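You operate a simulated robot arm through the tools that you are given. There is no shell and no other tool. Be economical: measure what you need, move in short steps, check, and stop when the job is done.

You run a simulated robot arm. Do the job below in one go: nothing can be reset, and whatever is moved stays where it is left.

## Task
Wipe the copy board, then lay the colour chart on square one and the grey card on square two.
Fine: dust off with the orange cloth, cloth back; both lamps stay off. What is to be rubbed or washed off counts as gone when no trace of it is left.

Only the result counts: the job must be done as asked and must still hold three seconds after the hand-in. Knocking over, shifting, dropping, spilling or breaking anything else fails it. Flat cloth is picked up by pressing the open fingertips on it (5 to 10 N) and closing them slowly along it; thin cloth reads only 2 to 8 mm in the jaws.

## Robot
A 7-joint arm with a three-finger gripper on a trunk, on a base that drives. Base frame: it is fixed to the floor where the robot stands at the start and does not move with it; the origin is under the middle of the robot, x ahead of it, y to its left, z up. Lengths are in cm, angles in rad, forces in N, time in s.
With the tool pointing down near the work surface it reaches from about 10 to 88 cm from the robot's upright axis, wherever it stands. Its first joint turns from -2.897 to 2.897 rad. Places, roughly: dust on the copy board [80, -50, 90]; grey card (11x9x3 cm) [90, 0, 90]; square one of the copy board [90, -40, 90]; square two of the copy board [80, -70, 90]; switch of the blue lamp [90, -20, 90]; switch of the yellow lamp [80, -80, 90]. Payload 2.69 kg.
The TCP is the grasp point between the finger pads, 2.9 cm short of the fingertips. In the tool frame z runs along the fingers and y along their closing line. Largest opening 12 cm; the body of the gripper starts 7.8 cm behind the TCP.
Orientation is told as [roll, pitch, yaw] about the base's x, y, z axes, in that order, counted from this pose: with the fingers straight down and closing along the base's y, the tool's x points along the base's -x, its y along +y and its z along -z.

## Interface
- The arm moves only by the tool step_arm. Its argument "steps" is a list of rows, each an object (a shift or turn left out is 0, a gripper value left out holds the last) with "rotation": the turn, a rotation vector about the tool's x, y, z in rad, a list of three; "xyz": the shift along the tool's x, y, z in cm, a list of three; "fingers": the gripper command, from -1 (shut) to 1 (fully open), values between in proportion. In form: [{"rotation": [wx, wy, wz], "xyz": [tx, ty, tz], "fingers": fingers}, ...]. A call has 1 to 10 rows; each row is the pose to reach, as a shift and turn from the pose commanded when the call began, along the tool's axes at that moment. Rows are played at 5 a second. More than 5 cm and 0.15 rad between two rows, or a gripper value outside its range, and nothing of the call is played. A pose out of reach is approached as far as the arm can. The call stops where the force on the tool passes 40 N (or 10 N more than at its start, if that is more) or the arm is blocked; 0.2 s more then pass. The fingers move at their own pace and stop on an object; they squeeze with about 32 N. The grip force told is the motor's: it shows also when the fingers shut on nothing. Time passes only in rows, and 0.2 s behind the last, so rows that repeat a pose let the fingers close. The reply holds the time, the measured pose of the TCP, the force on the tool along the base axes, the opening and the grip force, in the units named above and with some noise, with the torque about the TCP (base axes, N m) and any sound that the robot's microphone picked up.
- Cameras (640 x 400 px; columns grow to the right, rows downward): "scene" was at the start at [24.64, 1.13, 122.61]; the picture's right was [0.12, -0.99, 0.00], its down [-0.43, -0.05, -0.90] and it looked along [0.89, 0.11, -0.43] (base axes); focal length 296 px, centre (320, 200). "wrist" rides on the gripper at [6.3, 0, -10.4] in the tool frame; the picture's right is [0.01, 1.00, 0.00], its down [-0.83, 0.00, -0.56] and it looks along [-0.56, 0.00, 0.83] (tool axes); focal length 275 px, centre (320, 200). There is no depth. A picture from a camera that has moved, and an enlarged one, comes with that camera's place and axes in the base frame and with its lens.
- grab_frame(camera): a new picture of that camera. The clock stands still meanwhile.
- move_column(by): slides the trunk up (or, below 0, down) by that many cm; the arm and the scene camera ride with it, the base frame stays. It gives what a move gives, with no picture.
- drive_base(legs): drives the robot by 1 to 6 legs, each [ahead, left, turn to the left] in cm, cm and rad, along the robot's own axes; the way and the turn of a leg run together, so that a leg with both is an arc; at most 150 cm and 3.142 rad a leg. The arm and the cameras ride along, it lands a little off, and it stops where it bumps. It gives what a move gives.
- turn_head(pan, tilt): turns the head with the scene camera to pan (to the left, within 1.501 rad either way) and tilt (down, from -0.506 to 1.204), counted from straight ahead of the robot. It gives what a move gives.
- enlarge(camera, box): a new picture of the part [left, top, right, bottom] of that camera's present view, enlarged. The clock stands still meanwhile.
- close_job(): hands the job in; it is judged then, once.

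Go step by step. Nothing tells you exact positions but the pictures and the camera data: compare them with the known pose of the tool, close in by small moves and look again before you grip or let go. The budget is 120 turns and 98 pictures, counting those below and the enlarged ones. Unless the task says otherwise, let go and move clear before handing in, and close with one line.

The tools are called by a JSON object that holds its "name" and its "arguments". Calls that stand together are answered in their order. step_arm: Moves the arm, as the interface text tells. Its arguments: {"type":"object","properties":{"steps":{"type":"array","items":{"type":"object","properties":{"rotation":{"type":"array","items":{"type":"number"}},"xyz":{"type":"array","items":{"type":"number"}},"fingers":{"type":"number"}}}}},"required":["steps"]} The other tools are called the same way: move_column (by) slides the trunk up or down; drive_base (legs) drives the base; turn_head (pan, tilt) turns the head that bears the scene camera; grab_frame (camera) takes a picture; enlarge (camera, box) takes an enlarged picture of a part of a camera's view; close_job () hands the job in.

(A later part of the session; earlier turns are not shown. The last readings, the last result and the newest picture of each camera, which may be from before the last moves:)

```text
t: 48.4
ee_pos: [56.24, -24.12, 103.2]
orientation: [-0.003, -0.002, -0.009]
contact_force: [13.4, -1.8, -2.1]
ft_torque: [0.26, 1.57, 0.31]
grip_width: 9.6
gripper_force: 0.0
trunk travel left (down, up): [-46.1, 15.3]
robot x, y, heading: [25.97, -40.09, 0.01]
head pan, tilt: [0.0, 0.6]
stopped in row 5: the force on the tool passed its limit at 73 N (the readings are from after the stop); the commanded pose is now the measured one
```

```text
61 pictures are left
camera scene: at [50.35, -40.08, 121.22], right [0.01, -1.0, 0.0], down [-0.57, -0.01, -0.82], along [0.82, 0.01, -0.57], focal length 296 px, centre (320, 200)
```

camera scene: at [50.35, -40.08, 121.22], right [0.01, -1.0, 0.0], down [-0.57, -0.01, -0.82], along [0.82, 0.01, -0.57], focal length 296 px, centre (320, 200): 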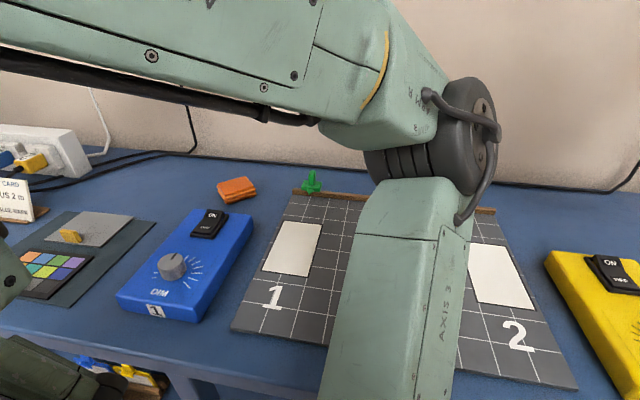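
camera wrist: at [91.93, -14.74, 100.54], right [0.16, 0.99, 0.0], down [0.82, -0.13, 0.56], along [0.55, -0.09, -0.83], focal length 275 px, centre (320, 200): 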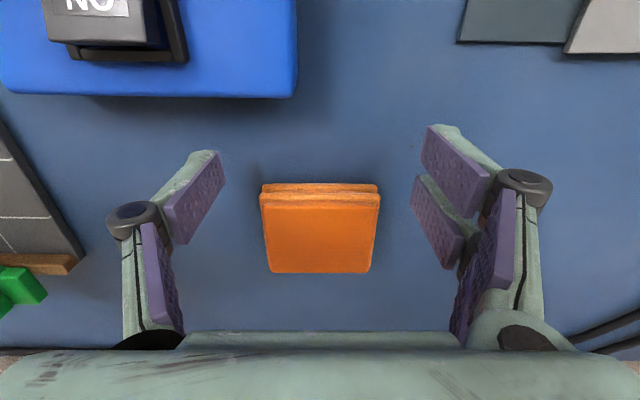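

The wrist touched something at the retract, most likely the robot's own head; nothing on the bench moved. I'll move forward off it.

{"name": "step_arm", "arguments": {"steps": [{"xyz": [-2, 1, 0]}, {"xyz": [-5, 2, 0]}, {"xyz": [-8, 3, 0]}]}}

{"name": "turn_head", "arguments": {"pan": 0.7, "tilt": 0.45}}

{"name": "grab_frame", "arguments": {"camera": "scene"}}

{"name": "grab_frame", "arguments": {"camera": "wrist"}}

```text
t: 49.2
ee_pos: [63.98, -21.01, 103.3]
orientation: [-0.002, -0.005, -0.006]
contact_force: [0.5, 0.4, 1.3]
ft_torque: [0.01, 0.02, 0.0]
grip_width: 9.6
gripper_force: 0.0
trunk travel left (down, up): [-46.1, 15.3]
robot x, y, heading: [26.14, -40.79, 0.009]
head pan, tilt: [0.0, 0.6]
```

```text
t: 50.3
ee_pos: [63.91, -21.19, 103.11]
orientation: [-0.004, -0.003, -0.009]
contact_force: [-0.1, -0.4, -0.2]
ft_torque: [0.03, -0.02, 0.03]
grip_width: 9.6
gripper_force: 0.1
trunk travel left (down, up): [-46.1, 15.3]
robot x, y, heading: [25.98, -39.9, 0.004]
head pan, tilt: [0.7, 0.45]
```

```text
60 pictures are left
camera scene: at [48.45, -34.15, 122.58], right [0.65, -0.76, 0.0], down [-0.33, -0.28, -0.9], along [0.68, 0.59, -0.44], focal length 296 px, centre (320, 200)
```

scene: 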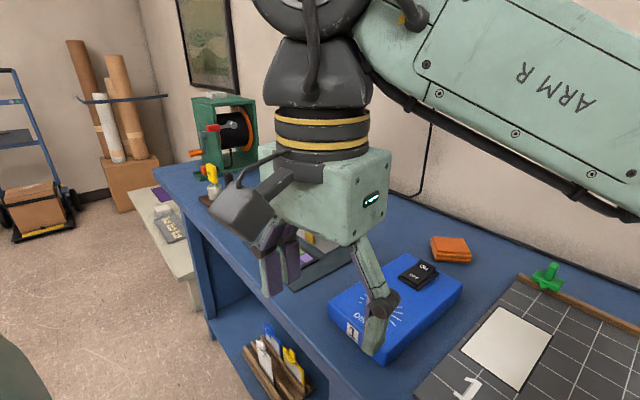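

```text
59 pictures are left
camera wrist: at [57.63, -21.08, 113.64], right [0.0, 1.0, 0.0], down [0.83, 0.0, 0.56], along [0.56, 0.0, -0.83], focal length 275 px, centre (320, 200)
```

wrist: 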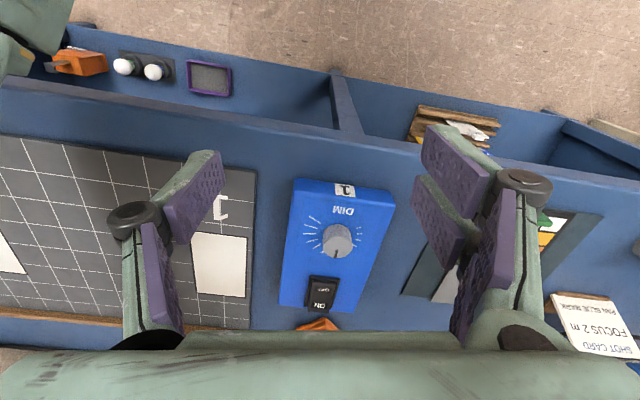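

I'll drive left about 25 cm to face the cards (chart near (81, 3), grey card near (92, 2)), from where all targets are within reach.

{"name": "drive_base", "arguments": {"legs": [[0, 25, 0]]}}

{"name": "grab_frame", "arguments": {"camera": "wrist"}}

{"name": "turn_head", "arguments": {"pan": 0.25, "tilt": 0.6}}

{"name": "grab_frame", "arguments": {"camera": "scene"}}

```text
t: 52.8
ee_pos: [63.78, 3.78, 103.27]
orientation: [-0.003, -0.002, -0.008]
contact_force: [0.6, -0.6, 0.3]
ft_torque: [0.03, -0.04, -0.01]
grip_width: 9.6
gripper_force: 0.1
trunk travel left (down, up): [-46.1, 15.3]
robot x, y, heading: [26.0, -14.91, 0.017]
head pan, tilt: [0.7, 0.45]
```

```text
58 pictures are left
camera wrist: at [57.41, 3.96, 113.64], right [0.0, 1.0, 0.0], down [0.83, 0.0, 0.56], along [0.56, -0.01, -0.83], focal length 275 px, centre (320, 200)
```

wrist: 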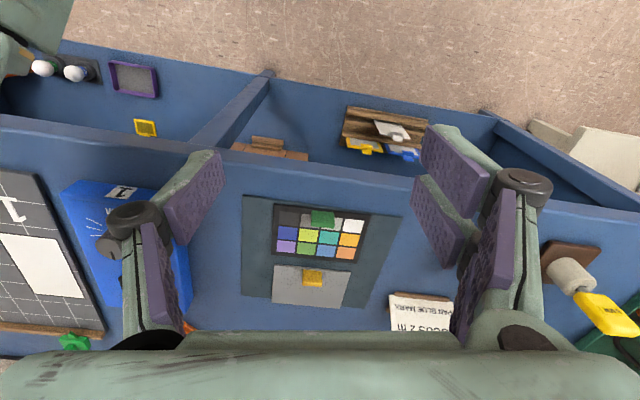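

```text
t: 53.7
ee_pos: [63.68, 3.83, 103.36]
orientation: [-0.003, -0.002, -0.009]
contact_force: [0.5, 0.7, -0.4]
ft_torque: [0.0, -0.01, 0.01]
grip_width: 9.61
gripper_force: 0.0
trunk travel left (down, up): [-46.1, 15.3]
robot x, y, heading: [25.82, -15.57, 0.012]
head pan, tilt: [0.25, 0.6]
```

```text
57 pictures are left
camera scene: at [49.77, -12.83, 121.23], right [0.26, -0.97, 0.0], down [-0.55, -0.15, -0.83], along [0.8, 0.21, -0.56], focal length 296 px, centre (320, 200)
```

scene: 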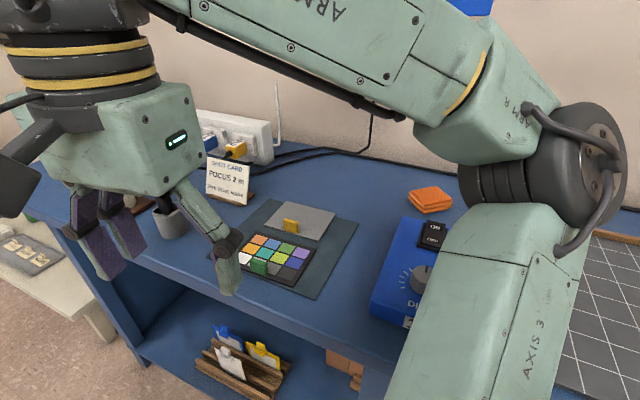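

The chart is about 11.3 × 9.3 cm centred near (81, 3.6), its green tab at the near edge; the squares are about 13 deep × 8 wide, so each card fits best turned a quarter. I'll grip the tab across its thickness: turn the gripper to yaw ≈ -1.73 while moving over the tab.

{"name": "step_arm", "arguments": {"steps": [{"xyz": [-3, 0, 0]}, {"xyz": [-6, 0, 0], "rotation": [0, 0, 0.14]}, {"xyz": [-8, 0, 0], "rotation": [0, 0, 0.28]}, {"xyz": [-10, 0, 0], "rotation": [0, 0, 0.42]}, {"xyz": [-12, 0, 0], "rotation": [0, 0, 0.56]}, {"xyz": [-12, 0, 0], "rotation": [0, 0, 0.7]}, {"xyz": [-12, 0, 0], "rotation": [0, 0, 0.84]}, {"xyz": [-12, 0, 0], "rotation": [0, 0, 0.98]}, {"xyz": [-12, 0, 0], "rotation": [0, 0, 1.12]}, {"xyz": [-12, 0, 0], "rotation": [0, 0, 1.26]}]}}

{"name": "step_arm", "arguments": {"steps": [{"rotation": [0, 0, 0.14]}, {"rotation": [0, 0, 0.28]}, {"rotation": [0, 0, 0.42]}, {"xyz": [0, 0, 2], "rotation": [0, 0, 0.46], "fingers": 0.0}, {"xyz": [0, 0, 5], "rotation": [0, 0, 0.46], "fingers": 0.0}]}}

{"name": "grab_frame", "arguments": {"camera": "wrist"}}

{"name": "grab_frame", "arguments": {"camera": "scene"}}

```text
t: 55.9
ee_pos: [75.75, 3.81, 103.33]
orientation: [0.002, -0.004, -1.273]
contact_force: [0.0, -0.5, 0.2]
ft_torque: [0.01, 0.01, -0.01]
grip_width: 9.6
gripper_force: 0.0
trunk travel left (down, up): [-46.1, 15.3]
robot x, y, heading: [25.37, -14.95, 0.021]
head pan, tilt: [0.25, 0.6]
```

```text
t: 57.1
ee_pos: [75.79, 3.78, 98.31]
orientation: [0.004, -0.003, -1.729]
contact_force: [-0.8, 0.4, -0.2]
ft_torque: [0.02, 0.0, 0.03]
grip_width: 5.99
gripper_force: 0.1
trunk travel left (down, up): [-46.1, 15.3]
robot x, y, heading: [25.85, -14.86, 0.008]
head pan, tilt: [0.25, 0.6]
```

```text
56 pictures are left
camera wrist: at [76.71, 10.09, 108.61], right [0.99, -0.15, 0.0], down [-0.13, -0.82, 0.56], along [-0.08, -0.55, -0.83], focal length 275 px, centre (320, 200)
```

wrist: 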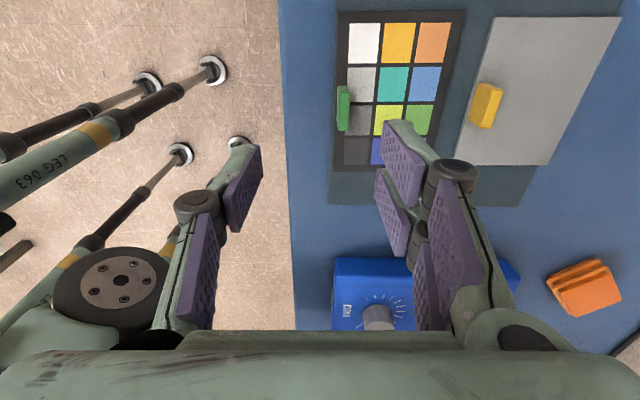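

```text
55 pictures are left
camera scene: at [49.78, -12.84, 121.23], right [0.26, -0.97, 0.0], down [-0.55, -0.14, -0.83], along [0.8, 0.21, -0.56], focal length 296 px, centre (320, 200)
```

scene: 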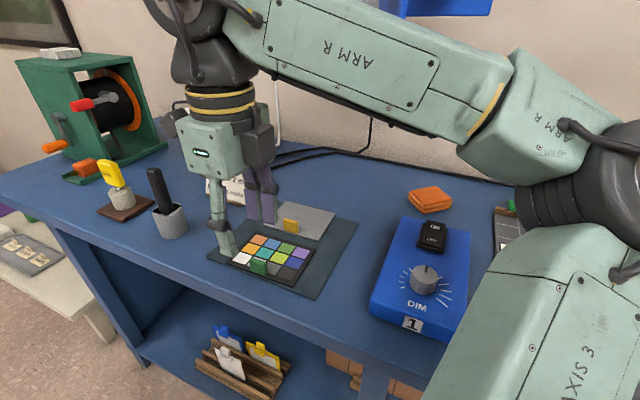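

The tab is clear in view: it lies 1.8 cm along the closing line and 0.6 cm back from the TCP. I'll shift, narrow the fingers and descend partway.

{"name": "step_arm", "arguments": {"steps": [{"xyz": [0.6, 1.8, 0], "fingers": -0.2}, {"xyz": [0.6, 1.8, 3]}, {"xyz": [0.6, 1.8, 5]}]}}

{"name": "grab_frame", "arguments": {"camera": "wrist"}}

{"name": "enlarge", "arguments": {"camera": "scene", "box": [160, 140, 400, 300]}}

```text
t: 57.9
ee_pos: [77.65, 4.0, 93.29]
orientation: [0.003, -0.004, -1.731]
contact_force: [-0.8, 0.2, -0.1]
ft_torque: [-0.01, 0.02, 0.01]
grip_width: 4.8
gripper_force: 0.0
trunk travel left (down, up): [-46.1, 15.3]
robot x, y, heading: [25.87, -15.18, 0.01]
head pan, tilt: [0.25, 0.6]
```

```text
54 pictures are left
camera wrist: at [78.54, 10.34, 103.65], right [0.99, -0.15, 0.0], down [-0.13, -0.82, 0.56], along [-0.08, -0.55, -0.83], focal length 275 px, centre (320, 200)
```

wrist: 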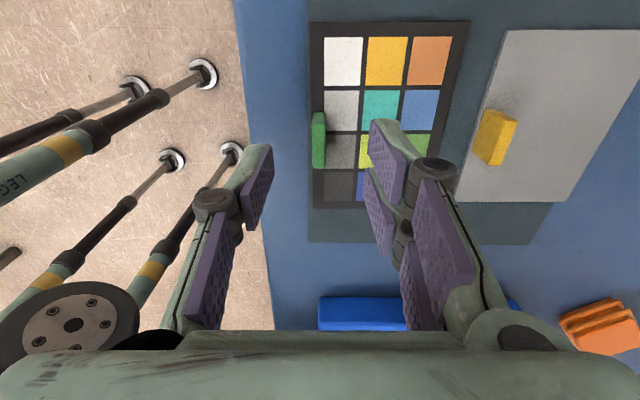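

```text
2.50 times, centred on (280, 220) of scene
camera zoom: at [49.77, -12.84, 121.23], right [0.26, -0.97, 0.0], down [-0.55, -0.14, -0.83], along [0.8, 0.21, -0.56], focal length 741 px, centre (420, 150)
```

zoom: 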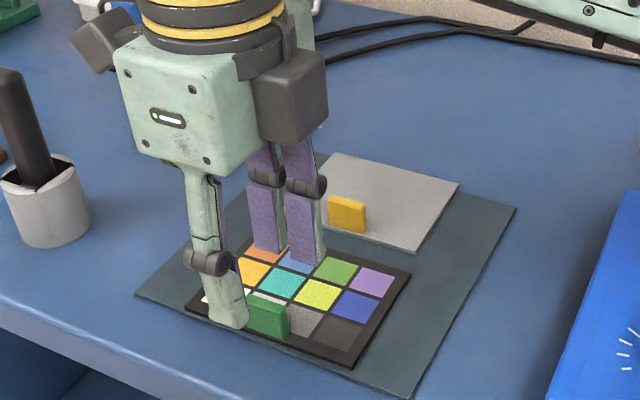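

The tab is centred between the fingers. I descend to TCP 89.4 (tips just above the chart) and look.

{"name": "step_arm", "arguments": {"steps": [{"xyz": [-0.1, 0, 2]}, {"xyz": [-0.2, 0, 3.3]}, {"xyz": [-0.2, 0, 3.8]}]}}

{"name": "grab_frame", "arguments": {"camera": "wrist"}}

{"name": "enlarge", "arguments": {"camera": "scene", "box": [200, 200, 320, 280]}}

```text
t: 58.7
ee_pos: [77.59, 3.74, 89.34]
orientation: [0.004, -0.003, -1.73]
contact_force: [-0.9, -0.5, 0.1]
ft_torque: [0.0, -0.03, 0.04]
grip_width: 4.79
gripper_force: 0.1
trunk travel left (down, up): [-46.1, 15.3]
robot x, y, heading: [25.88, -15.45, 0.013]
head pan, tilt: [0.25, 0.6]
```

```text
52 pictures are left
camera wrist: at [78.54, 10.05, 99.86], right [0.99, -0.15, 0.0], down [-0.13, -0.82, 0.56], along [-0.08, -0.55, -0.83], focal length 275 px, centre (320, 200)
```

wrist: 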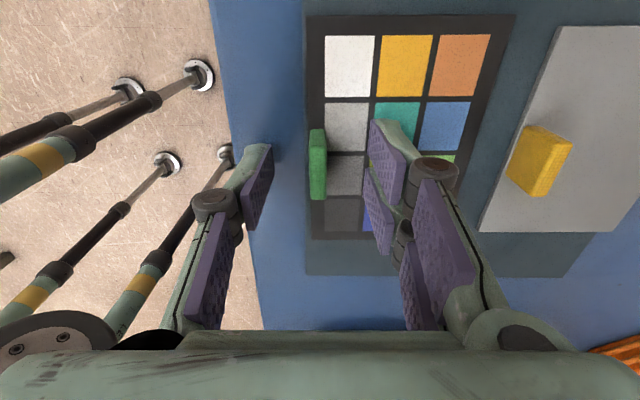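

```text
5.00 times, centred on (260, 240) of scene
camera zoom: at [49.76, -12.84, 121.23], right [0.26, -0.97, 0.0], down [-0.55, -0.14, -0.83], along [0.8, 0.21, -0.56], focal length 1482 px, centre (620, 0)
```

zoom: 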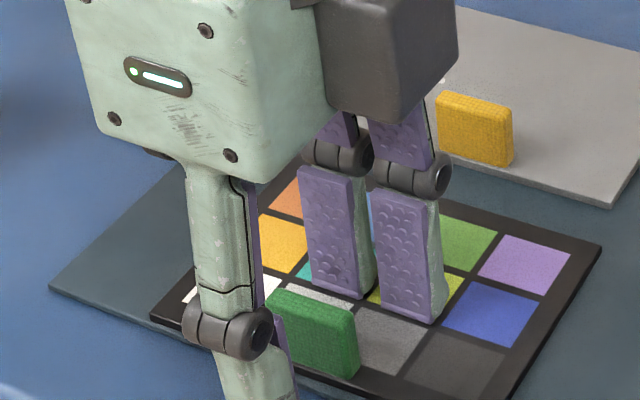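

Fingers straddle the tab well. I'll go down another 0.3 cm and close.

{"name": "step_arm", "arguments": {"steps": [{"xyz": [0.1, -0.1, 0.3]}, {"xyz": [0.1, -0.1, 0.3], "fingers": -0.5}, {"xyz": [0.1, -0.1, 0.3], "fingers": -0.8}, {"xyz": [0.1, -0.1, 0.3], "fingers": -1}, {"xyz": [0.1, -0.1, 0.3]}]}}

{"name": "grab_frame", "arguments": {"camera": "wrist"}}

```text
t: 59.8
ee_pos: [77.99, 4.0, 89.37]
orientation: [0.011, 0.002, -1.735]
contact_force: [5.9, 0.0, 17.6]
ft_torque: [-0.26, -0.33, 0.18]
grip_width: 1.76
gripper_force: 7.1
trunk travel left (down, up): [-46.1, 15.3]
robot x, y, heading: [25.48, -15.0, 0.01]
head pan, tilt: [0.25, 0.6]
stopped in row 5: the force on the tool passed its limit at 43 N (the readings are from after the stop); the commanded pose is now the measured one
```

```text
50 pictures are left
camera wrist: at [78.72, 10.11, 99.85], right [0.99, -0.16, 0.01], down [-0.14, -0.82, 0.55], along [-0.08, -0.55, -0.83], focal length 275 px, centre (320, 200)
```

wrist: 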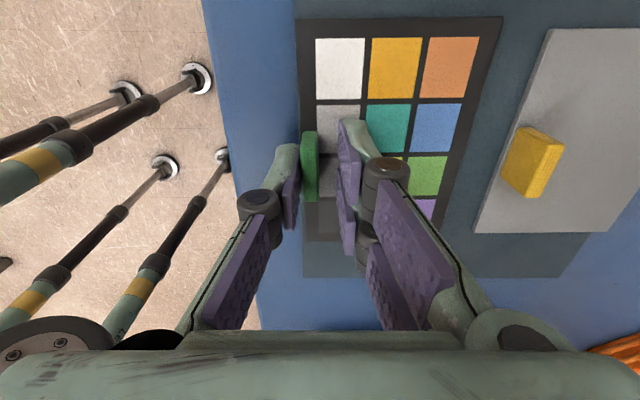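

The fingertip pressed on the chart while closing. I'll raise 0.4 cm and finish closing.

{"name": "step_arm", "arguments": {"steps": [{"xyz": [0, 0, -0.3], "fingers": -0.65}, {"xyz": [0, 0, -0.4], "fingers": -0.75}, {"xyz": [0, 0, -0.4], "fingers": -0.9}, {"xyz": [0, 0, -0.4], "fingers": -1}, {"xyz": [0, 0, -0.4], "fingers": -1}]}}

{"name": "grab_frame", "arguments": {"camera": "wrist"}}

```text
t: 61.0
ee_pos: [77.79, 4.05, 89.8]
orientation: [0.008, -0.001, -1.733]
contact_force: [0.5, 0.2, 0.1]
ft_torque: [-0.02, 0.05, -0.01]
grip_width: 0.67
gripper_force: 32.2
trunk travel left (down, up): [-46.1, 15.3]
robot x, y, heading: [25.79, -15.03, 0.006]
head pan, tilt: [0.25, 0.6]
```

```text
49 pictures are left
camera wrist: at [78.65, 10.17, 100.12], right [0.99, -0.16, 0.01], down [-0.13, -0.82, 0.56], along [-0.08, -0.55, -0.83], focal length 275 px, centre (320, 200)
```

wrist: 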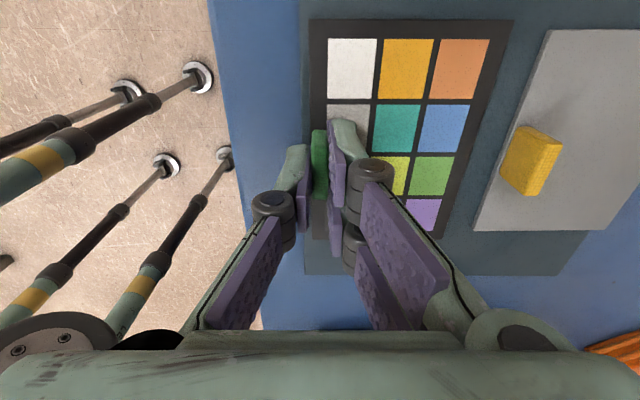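

The tab is gripped (0.67 cm). I'll lift 2 cm and check.

{"name": "step_arm", "arguments": {"steps": [{"xyz": [0, 0, -0.5]}, {"xyz": [0, 0, -1.2]}, {"xyz": [0, 0, -2]}]}}

{"name": "enlarge", "arguments": {"camera": "scene", "box": [180, 180, 360, 300]}}

```text
t: 61.8
ee_pos: [77.7, 3.85, 91.66]
orientation: [0.009, 0.0, -1.732]
contact_force: [-0.2, 0.7, 0.9]
ft_torque: [0.0, 0.01, -0.04]
grip_width: 0.69
gripper_force: 32.1
trunk travel left (down, up): [-46.1, 15.3]
robot x, y, heading: [25.88, -15.61, 0.015]
head pan, tilt: [0.25, 0.6]
```

```text
3.33 times, centred on (270, 240) of scene
camera zoom: at [49.79, -12.84, 121.23], right [0.26, -0.97, 0.0], down [-0.55, -0.14, -0.83], along [0.8, 0.21, -0.56], focal length 988 px, centre (487, 67)
```

zoom: 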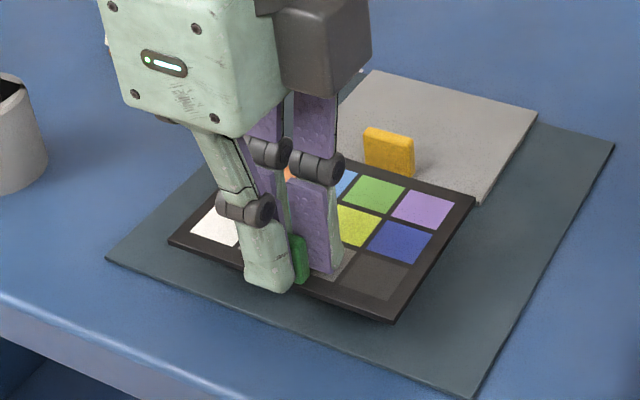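

The chart is lifted level. I'll back off toward the robot, raise to ~102 and turn the gripper back to yaw -0.16 (turning the chart a quarter), then drive right.

{"name": "step_arm", "arguments": {"steps": [{"xyz": [-0.5, -3, -1]}, {"xyz": [-1, -6, -3]}, {"xyz": [-1, -6, -6]}, {"xyz": [-1, -6, -9]}, {"xyz": [-1, -6, -11], "rotation": [0, 0, -0.1]}, {"xyz": [-1, -6, -11], "rotation": [0, 0, -0.24]}, {"xyz": [-1, -6, -11], "rotation": [0, 0, -0.38]}, {"xyz": [-1, -6, -11], "rotation": [0, 0, -0.52]}, {"xyz": [-1, -6, -11], "rotation": [0, 0, -0.66]}, {"xyz": [-1, -6, -11], "rotation": [0, 0, -0.8]}]}}

{"name": "step_arm", "arguments": {"steps": [{"rotation": [0, 0, -0.14]}, {"rotation": [0, 0, -0.28]}, {"rotation": [0, 0, -0.42]}, {"rotation": [0, 0, -0.56]}, {"rotation": [0, 0, -0.7]}, {"rotation": [0, 0, -0.77]}]}}

{"name": "grab_frame", "arguments": {"camera": "wrist"}}

```text
t: 64.0
ee_pos: [71.6, 3.84, 102.62]
orientation: [0.005, -0.005, -0.93]
contact_force: [0.6, 0.6, 0.2]
ft_torque: [-0.01, 0.04, -0.02]
grip_width: 0.68
gripper_force: 31.9
trunk travel left (down, up): [-46.1, 15.3]
robot x, y, heading: [25.7, -15.24, 0.009]
head pan, tilt: [0.25, 0.6]
```

```text
t: 65.4
ee_pos: [71.6, 3.87, 102.57]
orientation: [-0.001, -0.009, -0.161]
contact_force: [-0.4, -0.3, -0.4]
ft_torque: [-0.01, 0.01, 0.0]
grip_width: 0.68
gripper_force: 31.8
trunk travel left (down, up): [-46.1, 15.3]
robot x, y, heading: [25.16, -15.32, 0.007]
head pan, tilt: [0.25, 0.6]
```

```text
47 pictures are left
camera wrist: at [65.26, 4.89, 112.97], right [0.15, 0.99, 0.0], down [0.82, -0.13, 0.56], along [0.56, -0.09, -0.83], focal length 275 px, centre (320, 200)
```

wrist: 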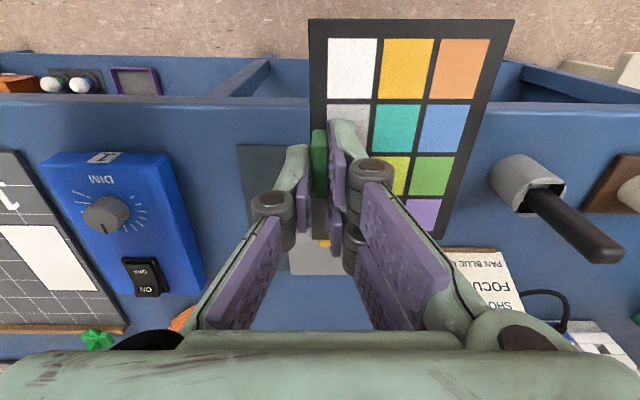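

The chart hangs level, turned a quarter; its centre is about 3.6 cm left of the TCP. I'll drive right 40 cm to stand before the board.

{"name": "drive_base", "arguments": {"legs": [[0, -40, 0]]}}

{"name": "turn_head", "arguments": {"pan": 0.2, "tilt": 0.6}}

{"name": "grab_frame", "arguments": {"camera": "wrist"}}

{"name": "grab_frame", "arguments": {"camera": "scene"}}

```text
t: 69.0
ee_pos: [72.07, -36.28, 102.61]
orientation: [0.001, -0.007, -0.165]
contact_force: [0.5, -0.9, -0.7]
ft_torque: [0.0, -0.02, -0.01]
grip_width: 0.69
gripper_force: 32.0
trunk travel left (down, up): [-46.1, 15.3]
robot x, y, heading: [26.26, -55.22, 0.009]
head pan, tilt: [0.25, 0.6]
```

```text
t: 69.7
ee_pos: [71.94, -36.3, 102.55]
orientation: [-0.001, -0.009, -0.164]
contact_force: [-1.2, 0.1, 0.6]
ft_torque: [-0.02, -0.01, -0.01]
grip_width: 0.68
gripper_force: 32.0
trunk travel left (down, up): [-46.1, 15.3]
robot x, y, heading: [25.61, -55.57, 0.004]
head pan, tilt: [0.201, 0.6]
```

```text
46 pictures are left
camera wrist: at [65.64, -35.24, 112.97], right [0.16, 0.99, 0.0], down [0.82, -0.13, 0.56], along [0.56, -0.09, -0.83], focal length 275 px, centre (320, 200)
```

wrist: 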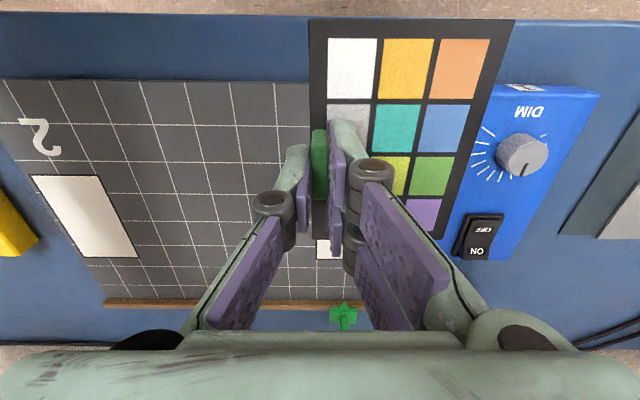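

```text
45 pictures are left
camera scene: at [50.22, -53.37, 121.23], right [0.21, -0.98, 0.0], down [-0.55, -0.12, -0.83], along [0.81, 0.17, -0.56], focal length 296 px, centre (320, 200)
```

scene: 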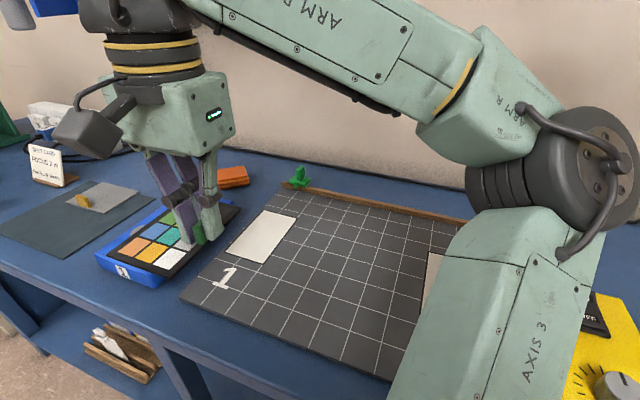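

Square one's centre comes out at about (87.5, -35.2). I'll move straight forward 15.5 cm, then down partway, and check.

{"name": "step_arm", "arguments": {"steps": [{"xyz": [-4, 0, 0]}, {"xyz": [-8, 0, 0]}, {"xyz": [-12, 0, 1]}, {"xyz": [-15.5, 0, 3]}, {"xyz": [-15.5, 0, 6]}, {"xyz": [-15.5, 0, 8.5]}]}}

{"name": "grab_frame", "arguments": {"camera": "wrist"}}

{"name": "enlarge", "arguments": {"camera": "scene", "box": [160, 150, 400, 300]}}

```text
t: 71.0
ee_pos: [87.4, -38.85, 94.22]
orientation: [-0.001, -0.01, -0.166]
contact_force: [0.5, 0.6, -0.1]
ft_torque: [-0.01, -0.03, 0.03]
grip_width: 0.7
gripper_force: 31.8
trunk travel left (down, up): [-46.1, 15.3]
robot x, y, heading: [25.62, -55.54, 0.006]
head pan, tilt: [0.201, 0.6]
```

```text
44 pictures are left
camera wrist: at [81.02, -37.88, 104.61], right [0.16, 0.99, 0.0], down [0.82, -0.13, 0.56], along [0.56, -0.09, -0.83], focal length 275 px, centre (320, 200)
```

wrist: 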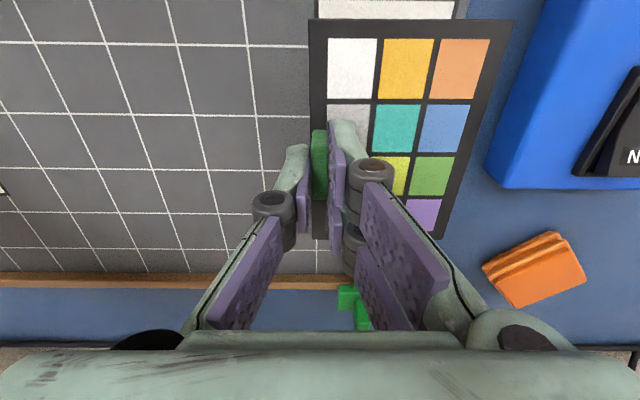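

```text
2.67 times, centred on (280, 225) of scene
camera zoom: at [50.22, -53.37, 121.23], right [0.21, -0.98, 0.0], down [-0.55, -0.12, -0.83], along [0.81, 0.17, -0.56], focal length 790 px, centre (427, 133)
```

zoom: 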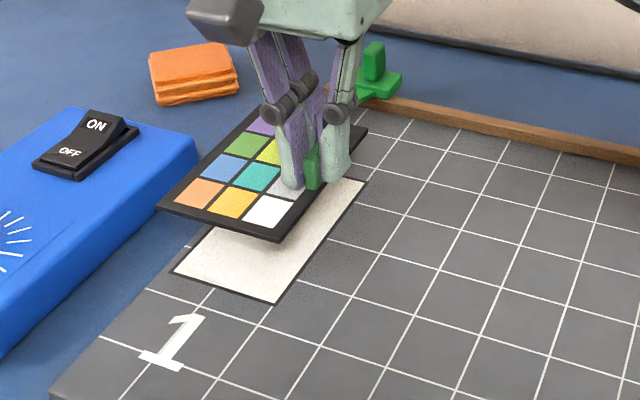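

Lowering to just above the board, then a look at alignment.

{"name": "step_arm", "arguments": {"steps": [{"xyz": [0, 0, 1.5]}, {"xyz": [0, 0, 2.8]}]}}

{"name": "grab_frame", "arguments": {"camera": "wrist"}}

{"name": "enlarge", "arguments": {"camera": "scene", "box": [180, 170, 340, 270]}}

```text
t: 71.7
ee_pos: [87.27, -38.81, 91.5]
orientation: [0.001, -0.01, -0.166]
contact_force: [-0.6, 0.8, -0.6]
ft_torque: [-0.01, 0.01, -0.01]
grip_width: 0.71
gripper_force: 32.3
trunk travel left (down, up): [-46.1, 15.3]
robot x, y, heading: [25.81, -55.24, 0.011]
head pan, tilt: [0.201, 0.6]
```

```text
42 pictures are left
camera wrist: at [81.05, -37.82, 101.84], right [0.16, 0.99, 0.0], down [0.82, -0.13, 0.56], along [0.56, -0.09, -0.83], focal length 275 px, centre (320, 200)
```

wrist: 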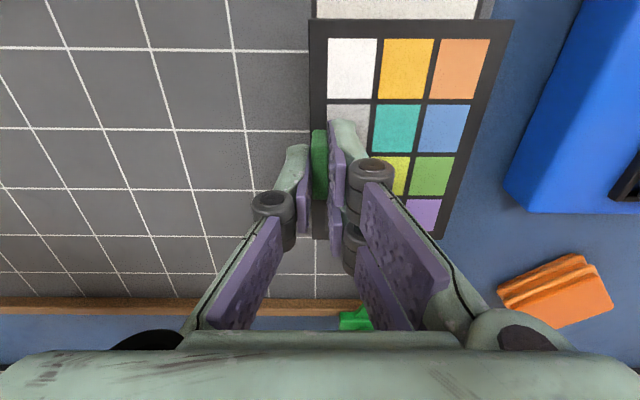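

```text
4.00 times, centred on (260, 220) of scene
camera zoom: at [50.23, -53.37, 121.23], right [0.21, -0.98, 0.0], down [-0.55, -0.12, -0.82], along [0.81, 0.17, -0.57], focal length 1185 px, centre (560, 120)
```

zoom: 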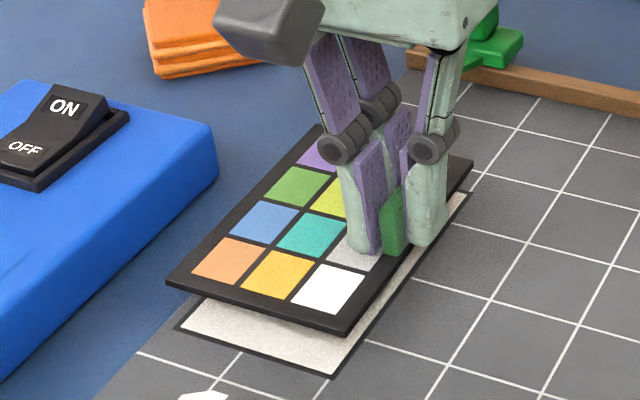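

Projecting the drop, the chart would land ~1.2 cm too far ahead and ~0.7 cm too far left. I'll correct and lower further.

{"name": "step_arm", "arguments": {"steps": [{"xyz": [1.2, -0.7, 0]}, {"xyz": [1.2, -0.7, 0.6]}]}}

{"name": "enlarge", "arguments": {"camera": "scene", "box": [180, 170, 340, 270]}}

```text
t: 72.2
ee_pos: [86.1, -39.3, 90.87]
orientation: [0.0, -0.008, -0.166]
contact_force: [-0.5, 0.0, -0.2]
ft_torque: [-0.04, 0.0, 0.01]
grip_width: 0.69
gripper_force: 31.9
trunk travel left (down, up): [-46.1, 15.3]
robot x, y, heading: [26.12, -55.08, 0.009]
head pan, tilt: [0.201, 0.6]
```

```text
4.00 times, centred on (260, 220) of scene
camera zoom: at [50.22, -53.37, 121.23], right [0.21, -0.98, 0.0], down [-0.55, -0.12, -0.83], along [0.81, 0.17, -0.56], focal length 1185 px, centre (560, 120)
```

zoom: 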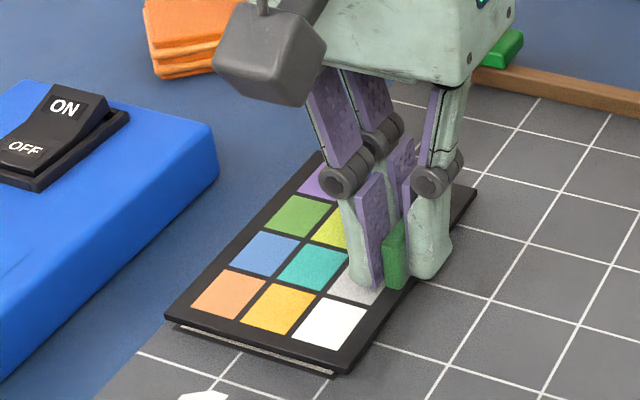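

Alignment is good now. I'll lower to contact.

{"name": "step_arm", "arguments": {"steps": [{"xyz": [-0.2, 0, 0.2]}, {"xyz": [-0.2, 0, 0.4]}]}}

{"name": "enlarge", "arguments": {"camera": "scene", "box": [180, 170, 340, 270]}}

```text
t: 72.8
ee_pos: [86.41, -39.34, 90.45]
orientation: [0.0, -0.01, -0.166]
contact_force: [-0.3, -0.5, 0.1]
ft_torque: [0.02, -0.03, 0.02]
grip_width: 0.68
gripper_force: 32.3
trunk travel left (down, up): [-46.1, 15.3]
robot x, y, heading: [26.25, -54.93, 0.006]
head pan, tilt: [0.201, 0.6]
```

```text
4.00 times, centred on (260, 220) of scene
camera zoom: at [50.22, -53.37, 121.23], right [0.21, -0.98, 0.0], down [-0.55, -0.12, -0.83], along [0.81, 0.17, -0.56], focal length 1185 px, centre (560, 120)
```

zoom: 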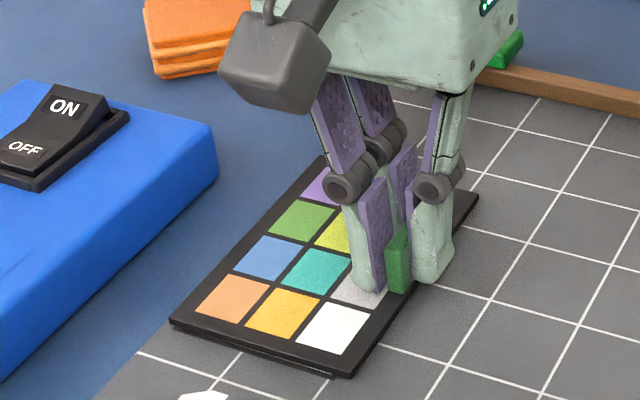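

Nearly down; a few more tenths until force shows.

{"name": "step_arm", "arguments": {"steps": [{"xyz": [0, 0.1, 0.15]}, {"xyz": [0, 0.1, 0.25]}]}}

```text
t: 73.5
ee_pos: [86.41, -39.14, 90.11]
orientation: [-0.001, -0.009, -0.165]
contact_force: [1.2, -0.1, -0.6]
ft_torque: [0.02, 0.01, 0.06]
grip_width: 0.68
gripper_force: 31.9
trunk travel left (down, up): [-46.1, 15.3]
robot x, y, heading: [26.24, -55.46, 0.008]
head pan, tilt: [0.201, 0.6]
```

{"name": "step_arm", "arguments": {"steps": [{"xyz": [0, 0, 0.15]}, {"xyz": [0, 0, 0.25]}]}}

{"name": "enlarge", "arguments": {"camera": "scene", "box": [180, 170, 340, 270]}}

```text
t: 74.0
ee_pos: [86.31, -39.24, 89.96]
orientation: [0.004, -0.01, -0.165]
contact_force: [2.6, 0.2, 18.4]
ft_torque: [0.19, 0.82, -0.09]
grip_width: 0.68
gripper_force: 31.9
trunk travel left (down, up): [-46.1, 15.3]
robot x, y, heading: [25.76, -55.12, 0.008]
head pan, tilt: [0.201, 0.6]
```

```text
4.00 times, centred on (260, 220) of scene
camera zoom: at [50.14, -53.4, 121.28], right [0.21, -0.98, 0.0], down [-0.55, -0.12, -0.83], along [0.81, 0.17, -0.56], focal length 1185 px, centre (560, 120)
```

zoom: 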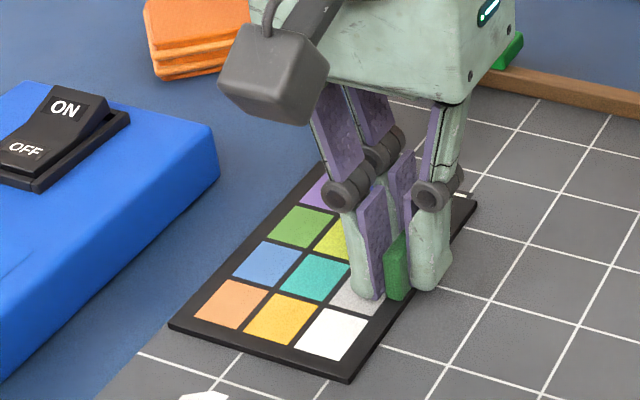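

The chart is down and centred within a few mm. I'll ease off, open slightly and rise straight up.

{"name": "step_arm", "arguments": {"steps": [{"xyz": [0, 0, -0.15]}, {"xyz": [0, 0, -0.15], "fingers": -0.75}, {"xyz": [0, 0, -0.15], "fingers": -0.55}, {"xyz": [0, 0, -0.5], "fingers": -0.55}, {"xyz": [0, 0, -3]}, {"xyz": [0, 0, -7]}, {"xyz": [2, 0, -11]}, {"xyz": [6, 0, -13]}, {"xyz": [10, 0, -13]}, {"xyz": [14, 0, -13]}]}}

{"name": "enlarge", "arguments": {"camera": "scene", "box": [160, 150, 400, 300]}}

{"name": "grab_frame", "arguments": {"camera": "wrist"}}

```text
t: 76.2
ee_pos: [72.4, -36.94, 102.85]
orientation: [-0.001, -0.008, -0.165]
contact_force: [0.4, 0.1, 0.3]
ft_torque: [0.0, 0.03, -0.01]
grip_width: 2.72
gripper_force: 0.0
trunk travel left (down, up): [-46.1, 15.3]
robot x, y, heading: [25.76, -55.47, 0.008]
head pan, tilt: [0.201, 0.6]
```

```text
2.67 times, centred on (280, 225) of scene
camera zoom: at [50.21, -53.36, 121.23], right [0.21, -0.98, 0.0], down [-0.55, -0.12, -0.83], along [0.81, 0.17, -0.56], focal length 790 px, centre (427, 133)
```

zoom: 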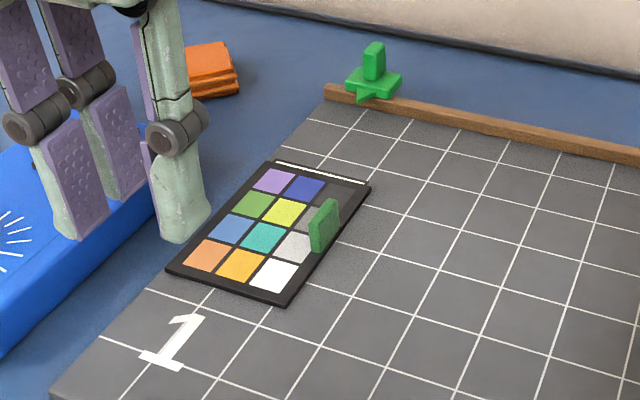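

```text
36 pictures are left
camera wrist: at [65.94, -35.91, 113.23], right [0.16, 0.99, 0.0], down [0.82, -0.13, 0.56], along [0.56, -0.09, -0.83], focal length 275 px, centre (320, 200)
```

wrist: 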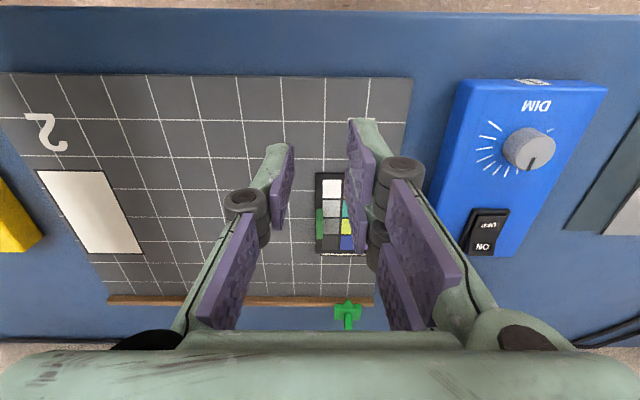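

Chart laid well. For the grey card (tab near (88.1, 2.7)), which is close under the lamp's handle, I'll stand further back and left so the forearm comes in from the front-left.

{"name": "drive_base", "arguments": {"legs": [[-12, 0, 0], [0, 64, 0]]}}

{"name": "step_arm", "arguments": {"steps": [{"rotation": [0, 0, 0.14]}, {"rotation": [0, 0, 0.28]}, {"rotation": [0, 0, 0.42]}, {"rotation": [0, 0, 0.56]}, {"rotation": [0, 0, 0.7]}, {"rotation": [0, 0, 0.84]}, {"rotation": [0, 0, 0.98]}, {"rotation": [0, 0, 1.12]}, {"rotation": [0, 0, 1.26]}, {"rotation": [0, 0, 1.4]}]}}

{"name": "turn_head", "arguments": {"pan": -0.15, "tilt": 0.3}}

{"name": "grab_frame", "arguments": {"camera": "scene"}}

```text
t: 82.5
ee_pos: [59.93, 27.29, 102.95]
orientation: [0.0, -0.008, -0.167]
contact_force: [0.3, -0.6, -0.4]
ft_torque: [0.02, 0.0, 0.01]
grip_width: 2.7
gripper_force: 0.0
trunk travel left (down, up): [-46.1, 15.3]
robot x, y, heading: [13.78, 8.88, 0.008]
head pan, tilt: [0.201, 0.6]
```

```text
t: 84.8
ee_pos: [60.05, 27.3, 102.77]
orientation: [0.008, -0.004, -1.567]
contact_force: [0.3, 0.6, -0.3]
ft_torque: [-0.04, 0.05, 0.0]
grip_width: 2.73
gripper_force: 0.1
trunk travel left (down, up): [-46.1, 15.3]
robot x, y, heading: [13.37, 9.02, 0.007]
head pan, tilt: [0.201, 0.6]
```

```text
t: 85.6
ee_pos: [60.01, 27.38, 102.82]
orientation: [0.008, -0.002, -1.565]
contact_force: [0.5, -0.6, 0.6]
ft_torque: [-0.01, -0.01, -0.02]
grip_width: 2.72
gripper_force: 0.0
trunk travel left (down, up): [-46.1, 15.3]
robot x, y, heading: [13.85, 8.8, 0.005]
head pan, tilt: [-0.15, 0.3]
```

```text
35 pictures are left
camera scene: at [38.45, 7.76, 123.97], right [-0.14, -0.99, 0.0], down [-0.29, 0.04, -0.96], along [0.95, -0.14, -0.3], focal length 296 px, centre (320, 200)
```

scene: 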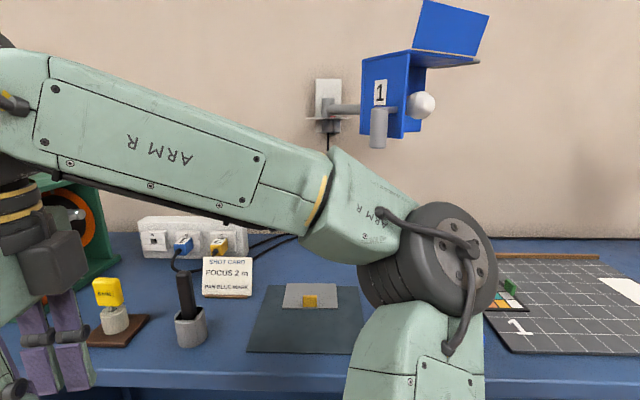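

The way is clear. I'll finish the turn and move to in front of the grey card at (78, 3), lowering there.

{"name": "step_arm", "arguments": {"steps": [{"xyz": [-4.5, 1.5, 0], "rotation": [0, 0, 0.08]}, {"xyz": [-9, 3, 0], "rotation": [0, 0, 0.165]}, {"xyz": [-13.5, 4.5, 0], "rotation": [0, 0, 0.165]}, {"xyz": [-18, 6, 0], "rotation": [0, 0, 0.165]}, {"xyz": [-22, 8, 0], "rotation": [0, 0, 0.165]}, {"xyz": [-24.3, 11, 0], "rotation": [0, 0, 0.165]}, {"xyz": [-24.3, 14.5, 0], "rotation": [0, 0, 0.165]}, {"xyz": [-24.3, 18, 2], "rotation": [0, 0, 0.165]}, {"xyz": [-24.3, 18, 6], "rotation": [0, 0, 0.165]}, {"xyz": [-24.3, 18, 9], "rotation": [0, 0, 0.165]}]}}

{"name": "grab_frame", "arguments": {"camera": "wrist"}}

{"name": "grab_frame", "arguments": {"camera": "scene"}}

```text
t: 87.8
ee_pos: [78.18, 3.1, 94.09]
orientation: [0.008, 0.0, -1.73]
contact_force: [-0.7, 0.2, 0.0]
ft_torque: [-0.02, 0.0, 0.0]
grip_width: 2.68
gripper_force: 0.0
trunk travel left (down, up): [-46.1, 15.3]
robot x, y, heading: [14.04, 9.14, 0.008]
head pan, tilt: [-0.15, 0.3]
```

```text
34 pictures are left
camera wrist: at [79.08, 9.34, 104.38], right [0.99, -0.15, 0.01], down [-0.13, -0.82, 0.56], along [-0.08, -0.55, -0.83], focal length 275 px, centre (320, 200)
```

wrist: 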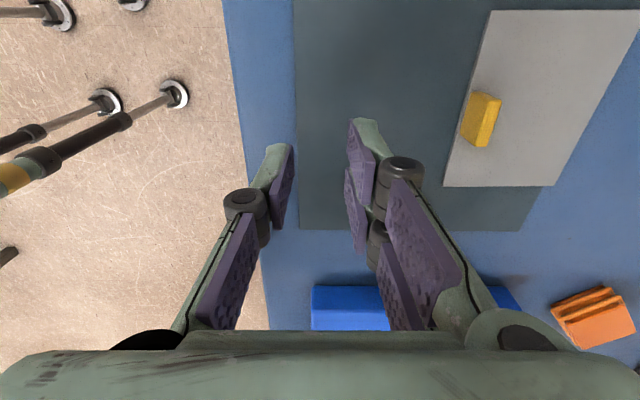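

```text
33 pictures are left
camera scene: at [38.45, 7.75, 123.98], right [-0.14, -0.99, 0.0], down [-0.29, 0.04, -0.96], along [0.95, -0.14, -0.3], focal length 296 px, centre (320, 200)
```

scene: 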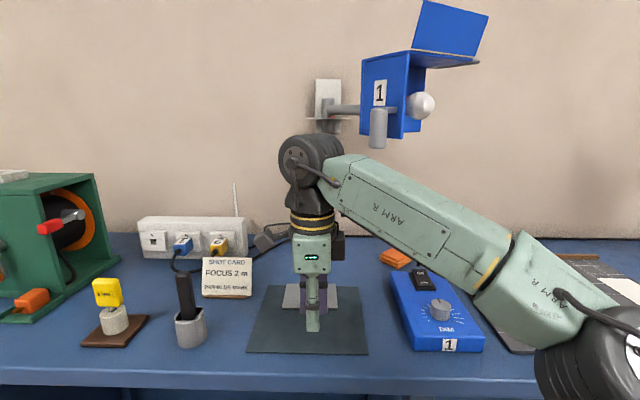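

The forearm clears the lamp (about 5 cm after lowering). Next I move over the grey card's tab at TCP 92.3.

{"name": "step_arm", "arguments": {"steps": [{"xyz": [0.3, 2, 1.2], "fingers": -0.3}, {"xyz": [0.8, 6, 1.8]}, {"xyz": [1.2, 9.7, 1.8]}]}}

{"name": "grab_frame", "arguments": {"camera": "wrist"}}

{"name": "grab_frame", "arguments": {"camera": "scene"}}

```text
t: 88.6
ee_pos: [88.11, 2.73, 92.19]
orientation: [0.009, -0.002, -1.729]
contact_force: [0.5, 0.4, -0.2]
ft_torque: [0.04, 0.0, 0.0]
grip_width: 4.2
gripper_force: 0.1
trunk travel left (down, up): [-46.1, 15.3]
robot x, y, heading: [13.25, 8.87, 0.006]
head pan, tilt: [-0.15, 0.3]
```

```text
32 pictures are left
camera wrist: at [88.92, 8.96, 102.66], right [0.99, -0.15, 0.01], down [-0.13, -0.82, 0.56], along [-0.08, -0.55, -0.83], focal length 275 px, centre (320, 200)
```

wrist: 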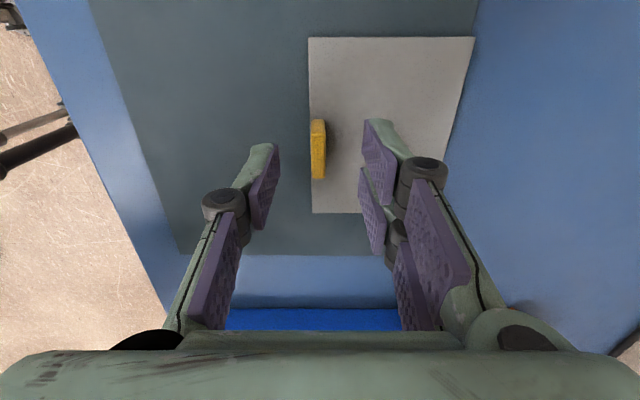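

```text
31 pictures are left
camera scene: at [38.46, 7.76, 123.97], right [-0.14, -0.99, 0.0], down [-0.29, 0.04, -0.96], along [0.95, -0.14, -0.3], focal length 296 px, centre (320, 200)
```

scene: 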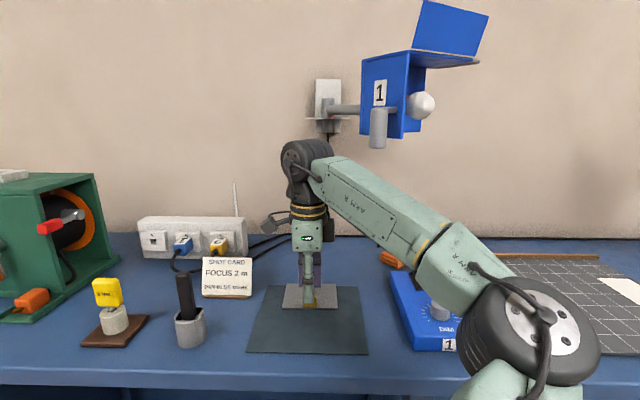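

The tab is centred. I'll descend to TCP 89.8 and close gradually.

{"name": "step_arm", "arguments": {"steps": [{"xyz": [-0.2, 0, 1.2]}, {"xyz": [-0.2, 0, 2.0]}, {"xyz": [-0.2, 0, 2.4]}, {"xyz": [-0.2, 0, 2.4], "fingers": -0.6}, {"xyz": [-0.2, 0, 2.4], "fingers": -0.75}, {"xyz": [-0.2, 0, 2.4], "fingers": -0.9}, {"xyz": [-0.2, 0, 2.4], "fingers": -1}, {"xyz": [-0.2, 0, 2.4], "fingers": -1}]}}

{"name": "grab_frame", "arguments": {"camera": "wrist"}}

```text
t: 90.4
ee_pos: [87.99, 2.61, 89.88]
orientation: [0.009, 0.001, -1.731]
contact_force: [0.3, 0.6, 0.2]
ft_torque: [-0.01, 0.02, -0.04]
grip_width: 0.66
gripper_force: 31.7
trunk travel left (down, up): [-46.1, 15.3]
robot x, y, heading: [13.77, 9.02, 0.005]
head pan, tilt: [-0.15, 0.3]
```

```text
30 pictures are left
camera wrist: at [88.84, 8.83, 100.31], right [0.99, -0.15, 0.01], down [-0.13, -0.82, 0.56], along [-0.08, -0.55, -0.83], focal length 275 px, centre (320, 200)
```

wrist: 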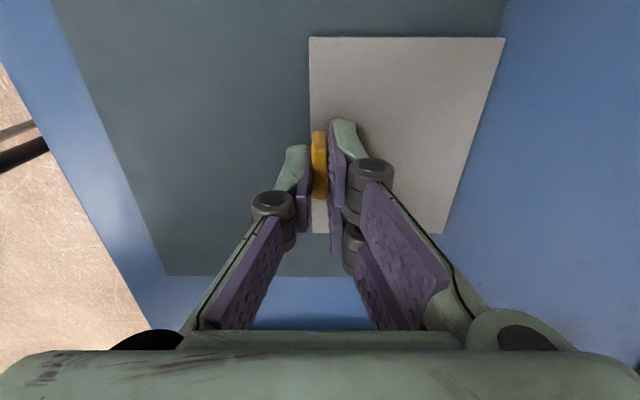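

Gripped at 0.66 cm. I lift slightly, back out from under the lamp, then rise.

{"name": "step_arm", "arguments": {"steps": [{"xyz": [0, 0, -0.6]}, {"xyz": [0, 0, -1.5]}, {"xyz": [-0.5, -4, -2]}, {"xyz": [-1, -8, -2.3]}, {"xyz": [-1.5, -12, -4]}, {"xyz": [-2, -15, -7.5]}, {"xyz": [-2, -17, -11]}, {"xyz": [-2, -18, -13]}]}}

{"name": "step_arm", "arguments": {"steps": [{"rotation": [0, 0, -0.14]}, {"rotation": [0, 0, -0.28]}, {"rotation": [0, 0, -0.42]}, {"rotation": [0, 0, -0.56]}, {"rotation": [0, 0, -0.7]}, {"rotation": [0, 0, -0.84]}, {"rotation": [0, 0, -0.98]}, {"rotation": [0, 0, -1.12]}, {"rotation": [0, 0, -1.26]}, {"rotation": [0, 0, -1.4]}]}}

{"name": "step_arm", "arguments": {"steps": [{"rotation": [0, 0, -0.1]}, {"rotation": [0, 0, -0.165]}]}}

{"name": "grab_frame", "arguments": {"camera": "wrist"}}

{"name": "grab_frame", "arguments": {"camera": "scene"}}

```text
t: 92.2
ee_pos: [69.87, 3.62, 102.58]
orientation: [0.003, 0.008, -1.722]
contact_force: [-0.1, 0.8, -0.6]
ft_torque: [0.0, 0.04, 0.0]
grip_width: 0.66
gripper_force: 32.0
trunk travel left (down, up): [-46.1, 15.3]
robot x, y, heading: [13.6, 9.33, 0.008]
head pan, tilt: [-0.15, 0.3]
```

```text
t: 94.4
ee_pos: [69.72, 3.51, 102.7]
orientation: [0.008, -0.003, -0.321]
contact_force: [-0.4, -0.2, -0.3]
ft_torque: [-0.05, -0.02, -0.02]
grip_width: 0.66
gripper_force: 32.3
trunk travel left (down, up): [-46.1, 15.3]
robot x, y, heading: [13.47, 9.02, 0.005]
head pan, tilt: [-0.15, 0.3]
```

```text
t: 95.0
ee_pos: [69.88, 3.52, 102.67]
orientation: [0.007, -0.005, -0.159]
contact_force: [-0.4, 0.2, -0.6]
ft_torque: [-0.02, -0.04, -0.04]
grip_width: 0.68
gripper_force: 32.1
trunk travel left (down, up): [-46.1, 15.3]
robot x, y, heading: [13.83, 9.12, 0.006]
head pan, tilt: [-0.15, 0.3]
```

```text
29 pictures are left
camera wrist: at [63.53, 4.44, 113.03], right [0.15, 0.99, 0.01], down [0.82, -0.13, 0.56], along [0.55, -0.08, -0.83], focal length 275 px, centre (320, 200)
```

wrist: 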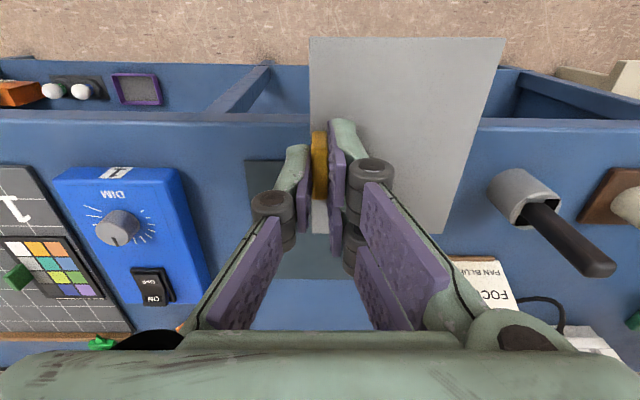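

```text
28 pictures are left
camera scene: at [38.45, 7.75, 123.98], right [-0.14, -0.99, 0.0], down [-0.29, 0.04, -0.96], along [0.95, -0.14, -0.3], focal length 296 px, centre (320, 200)
```

scene: 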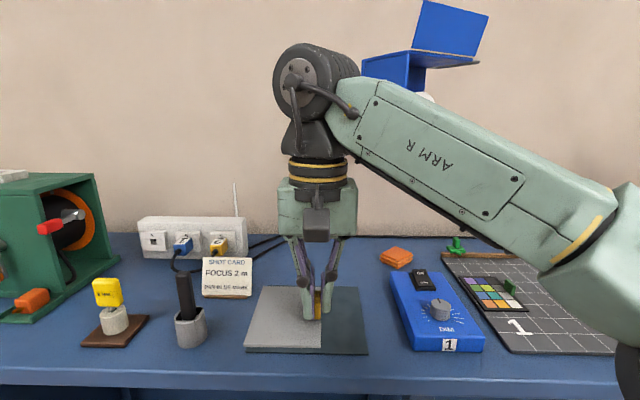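

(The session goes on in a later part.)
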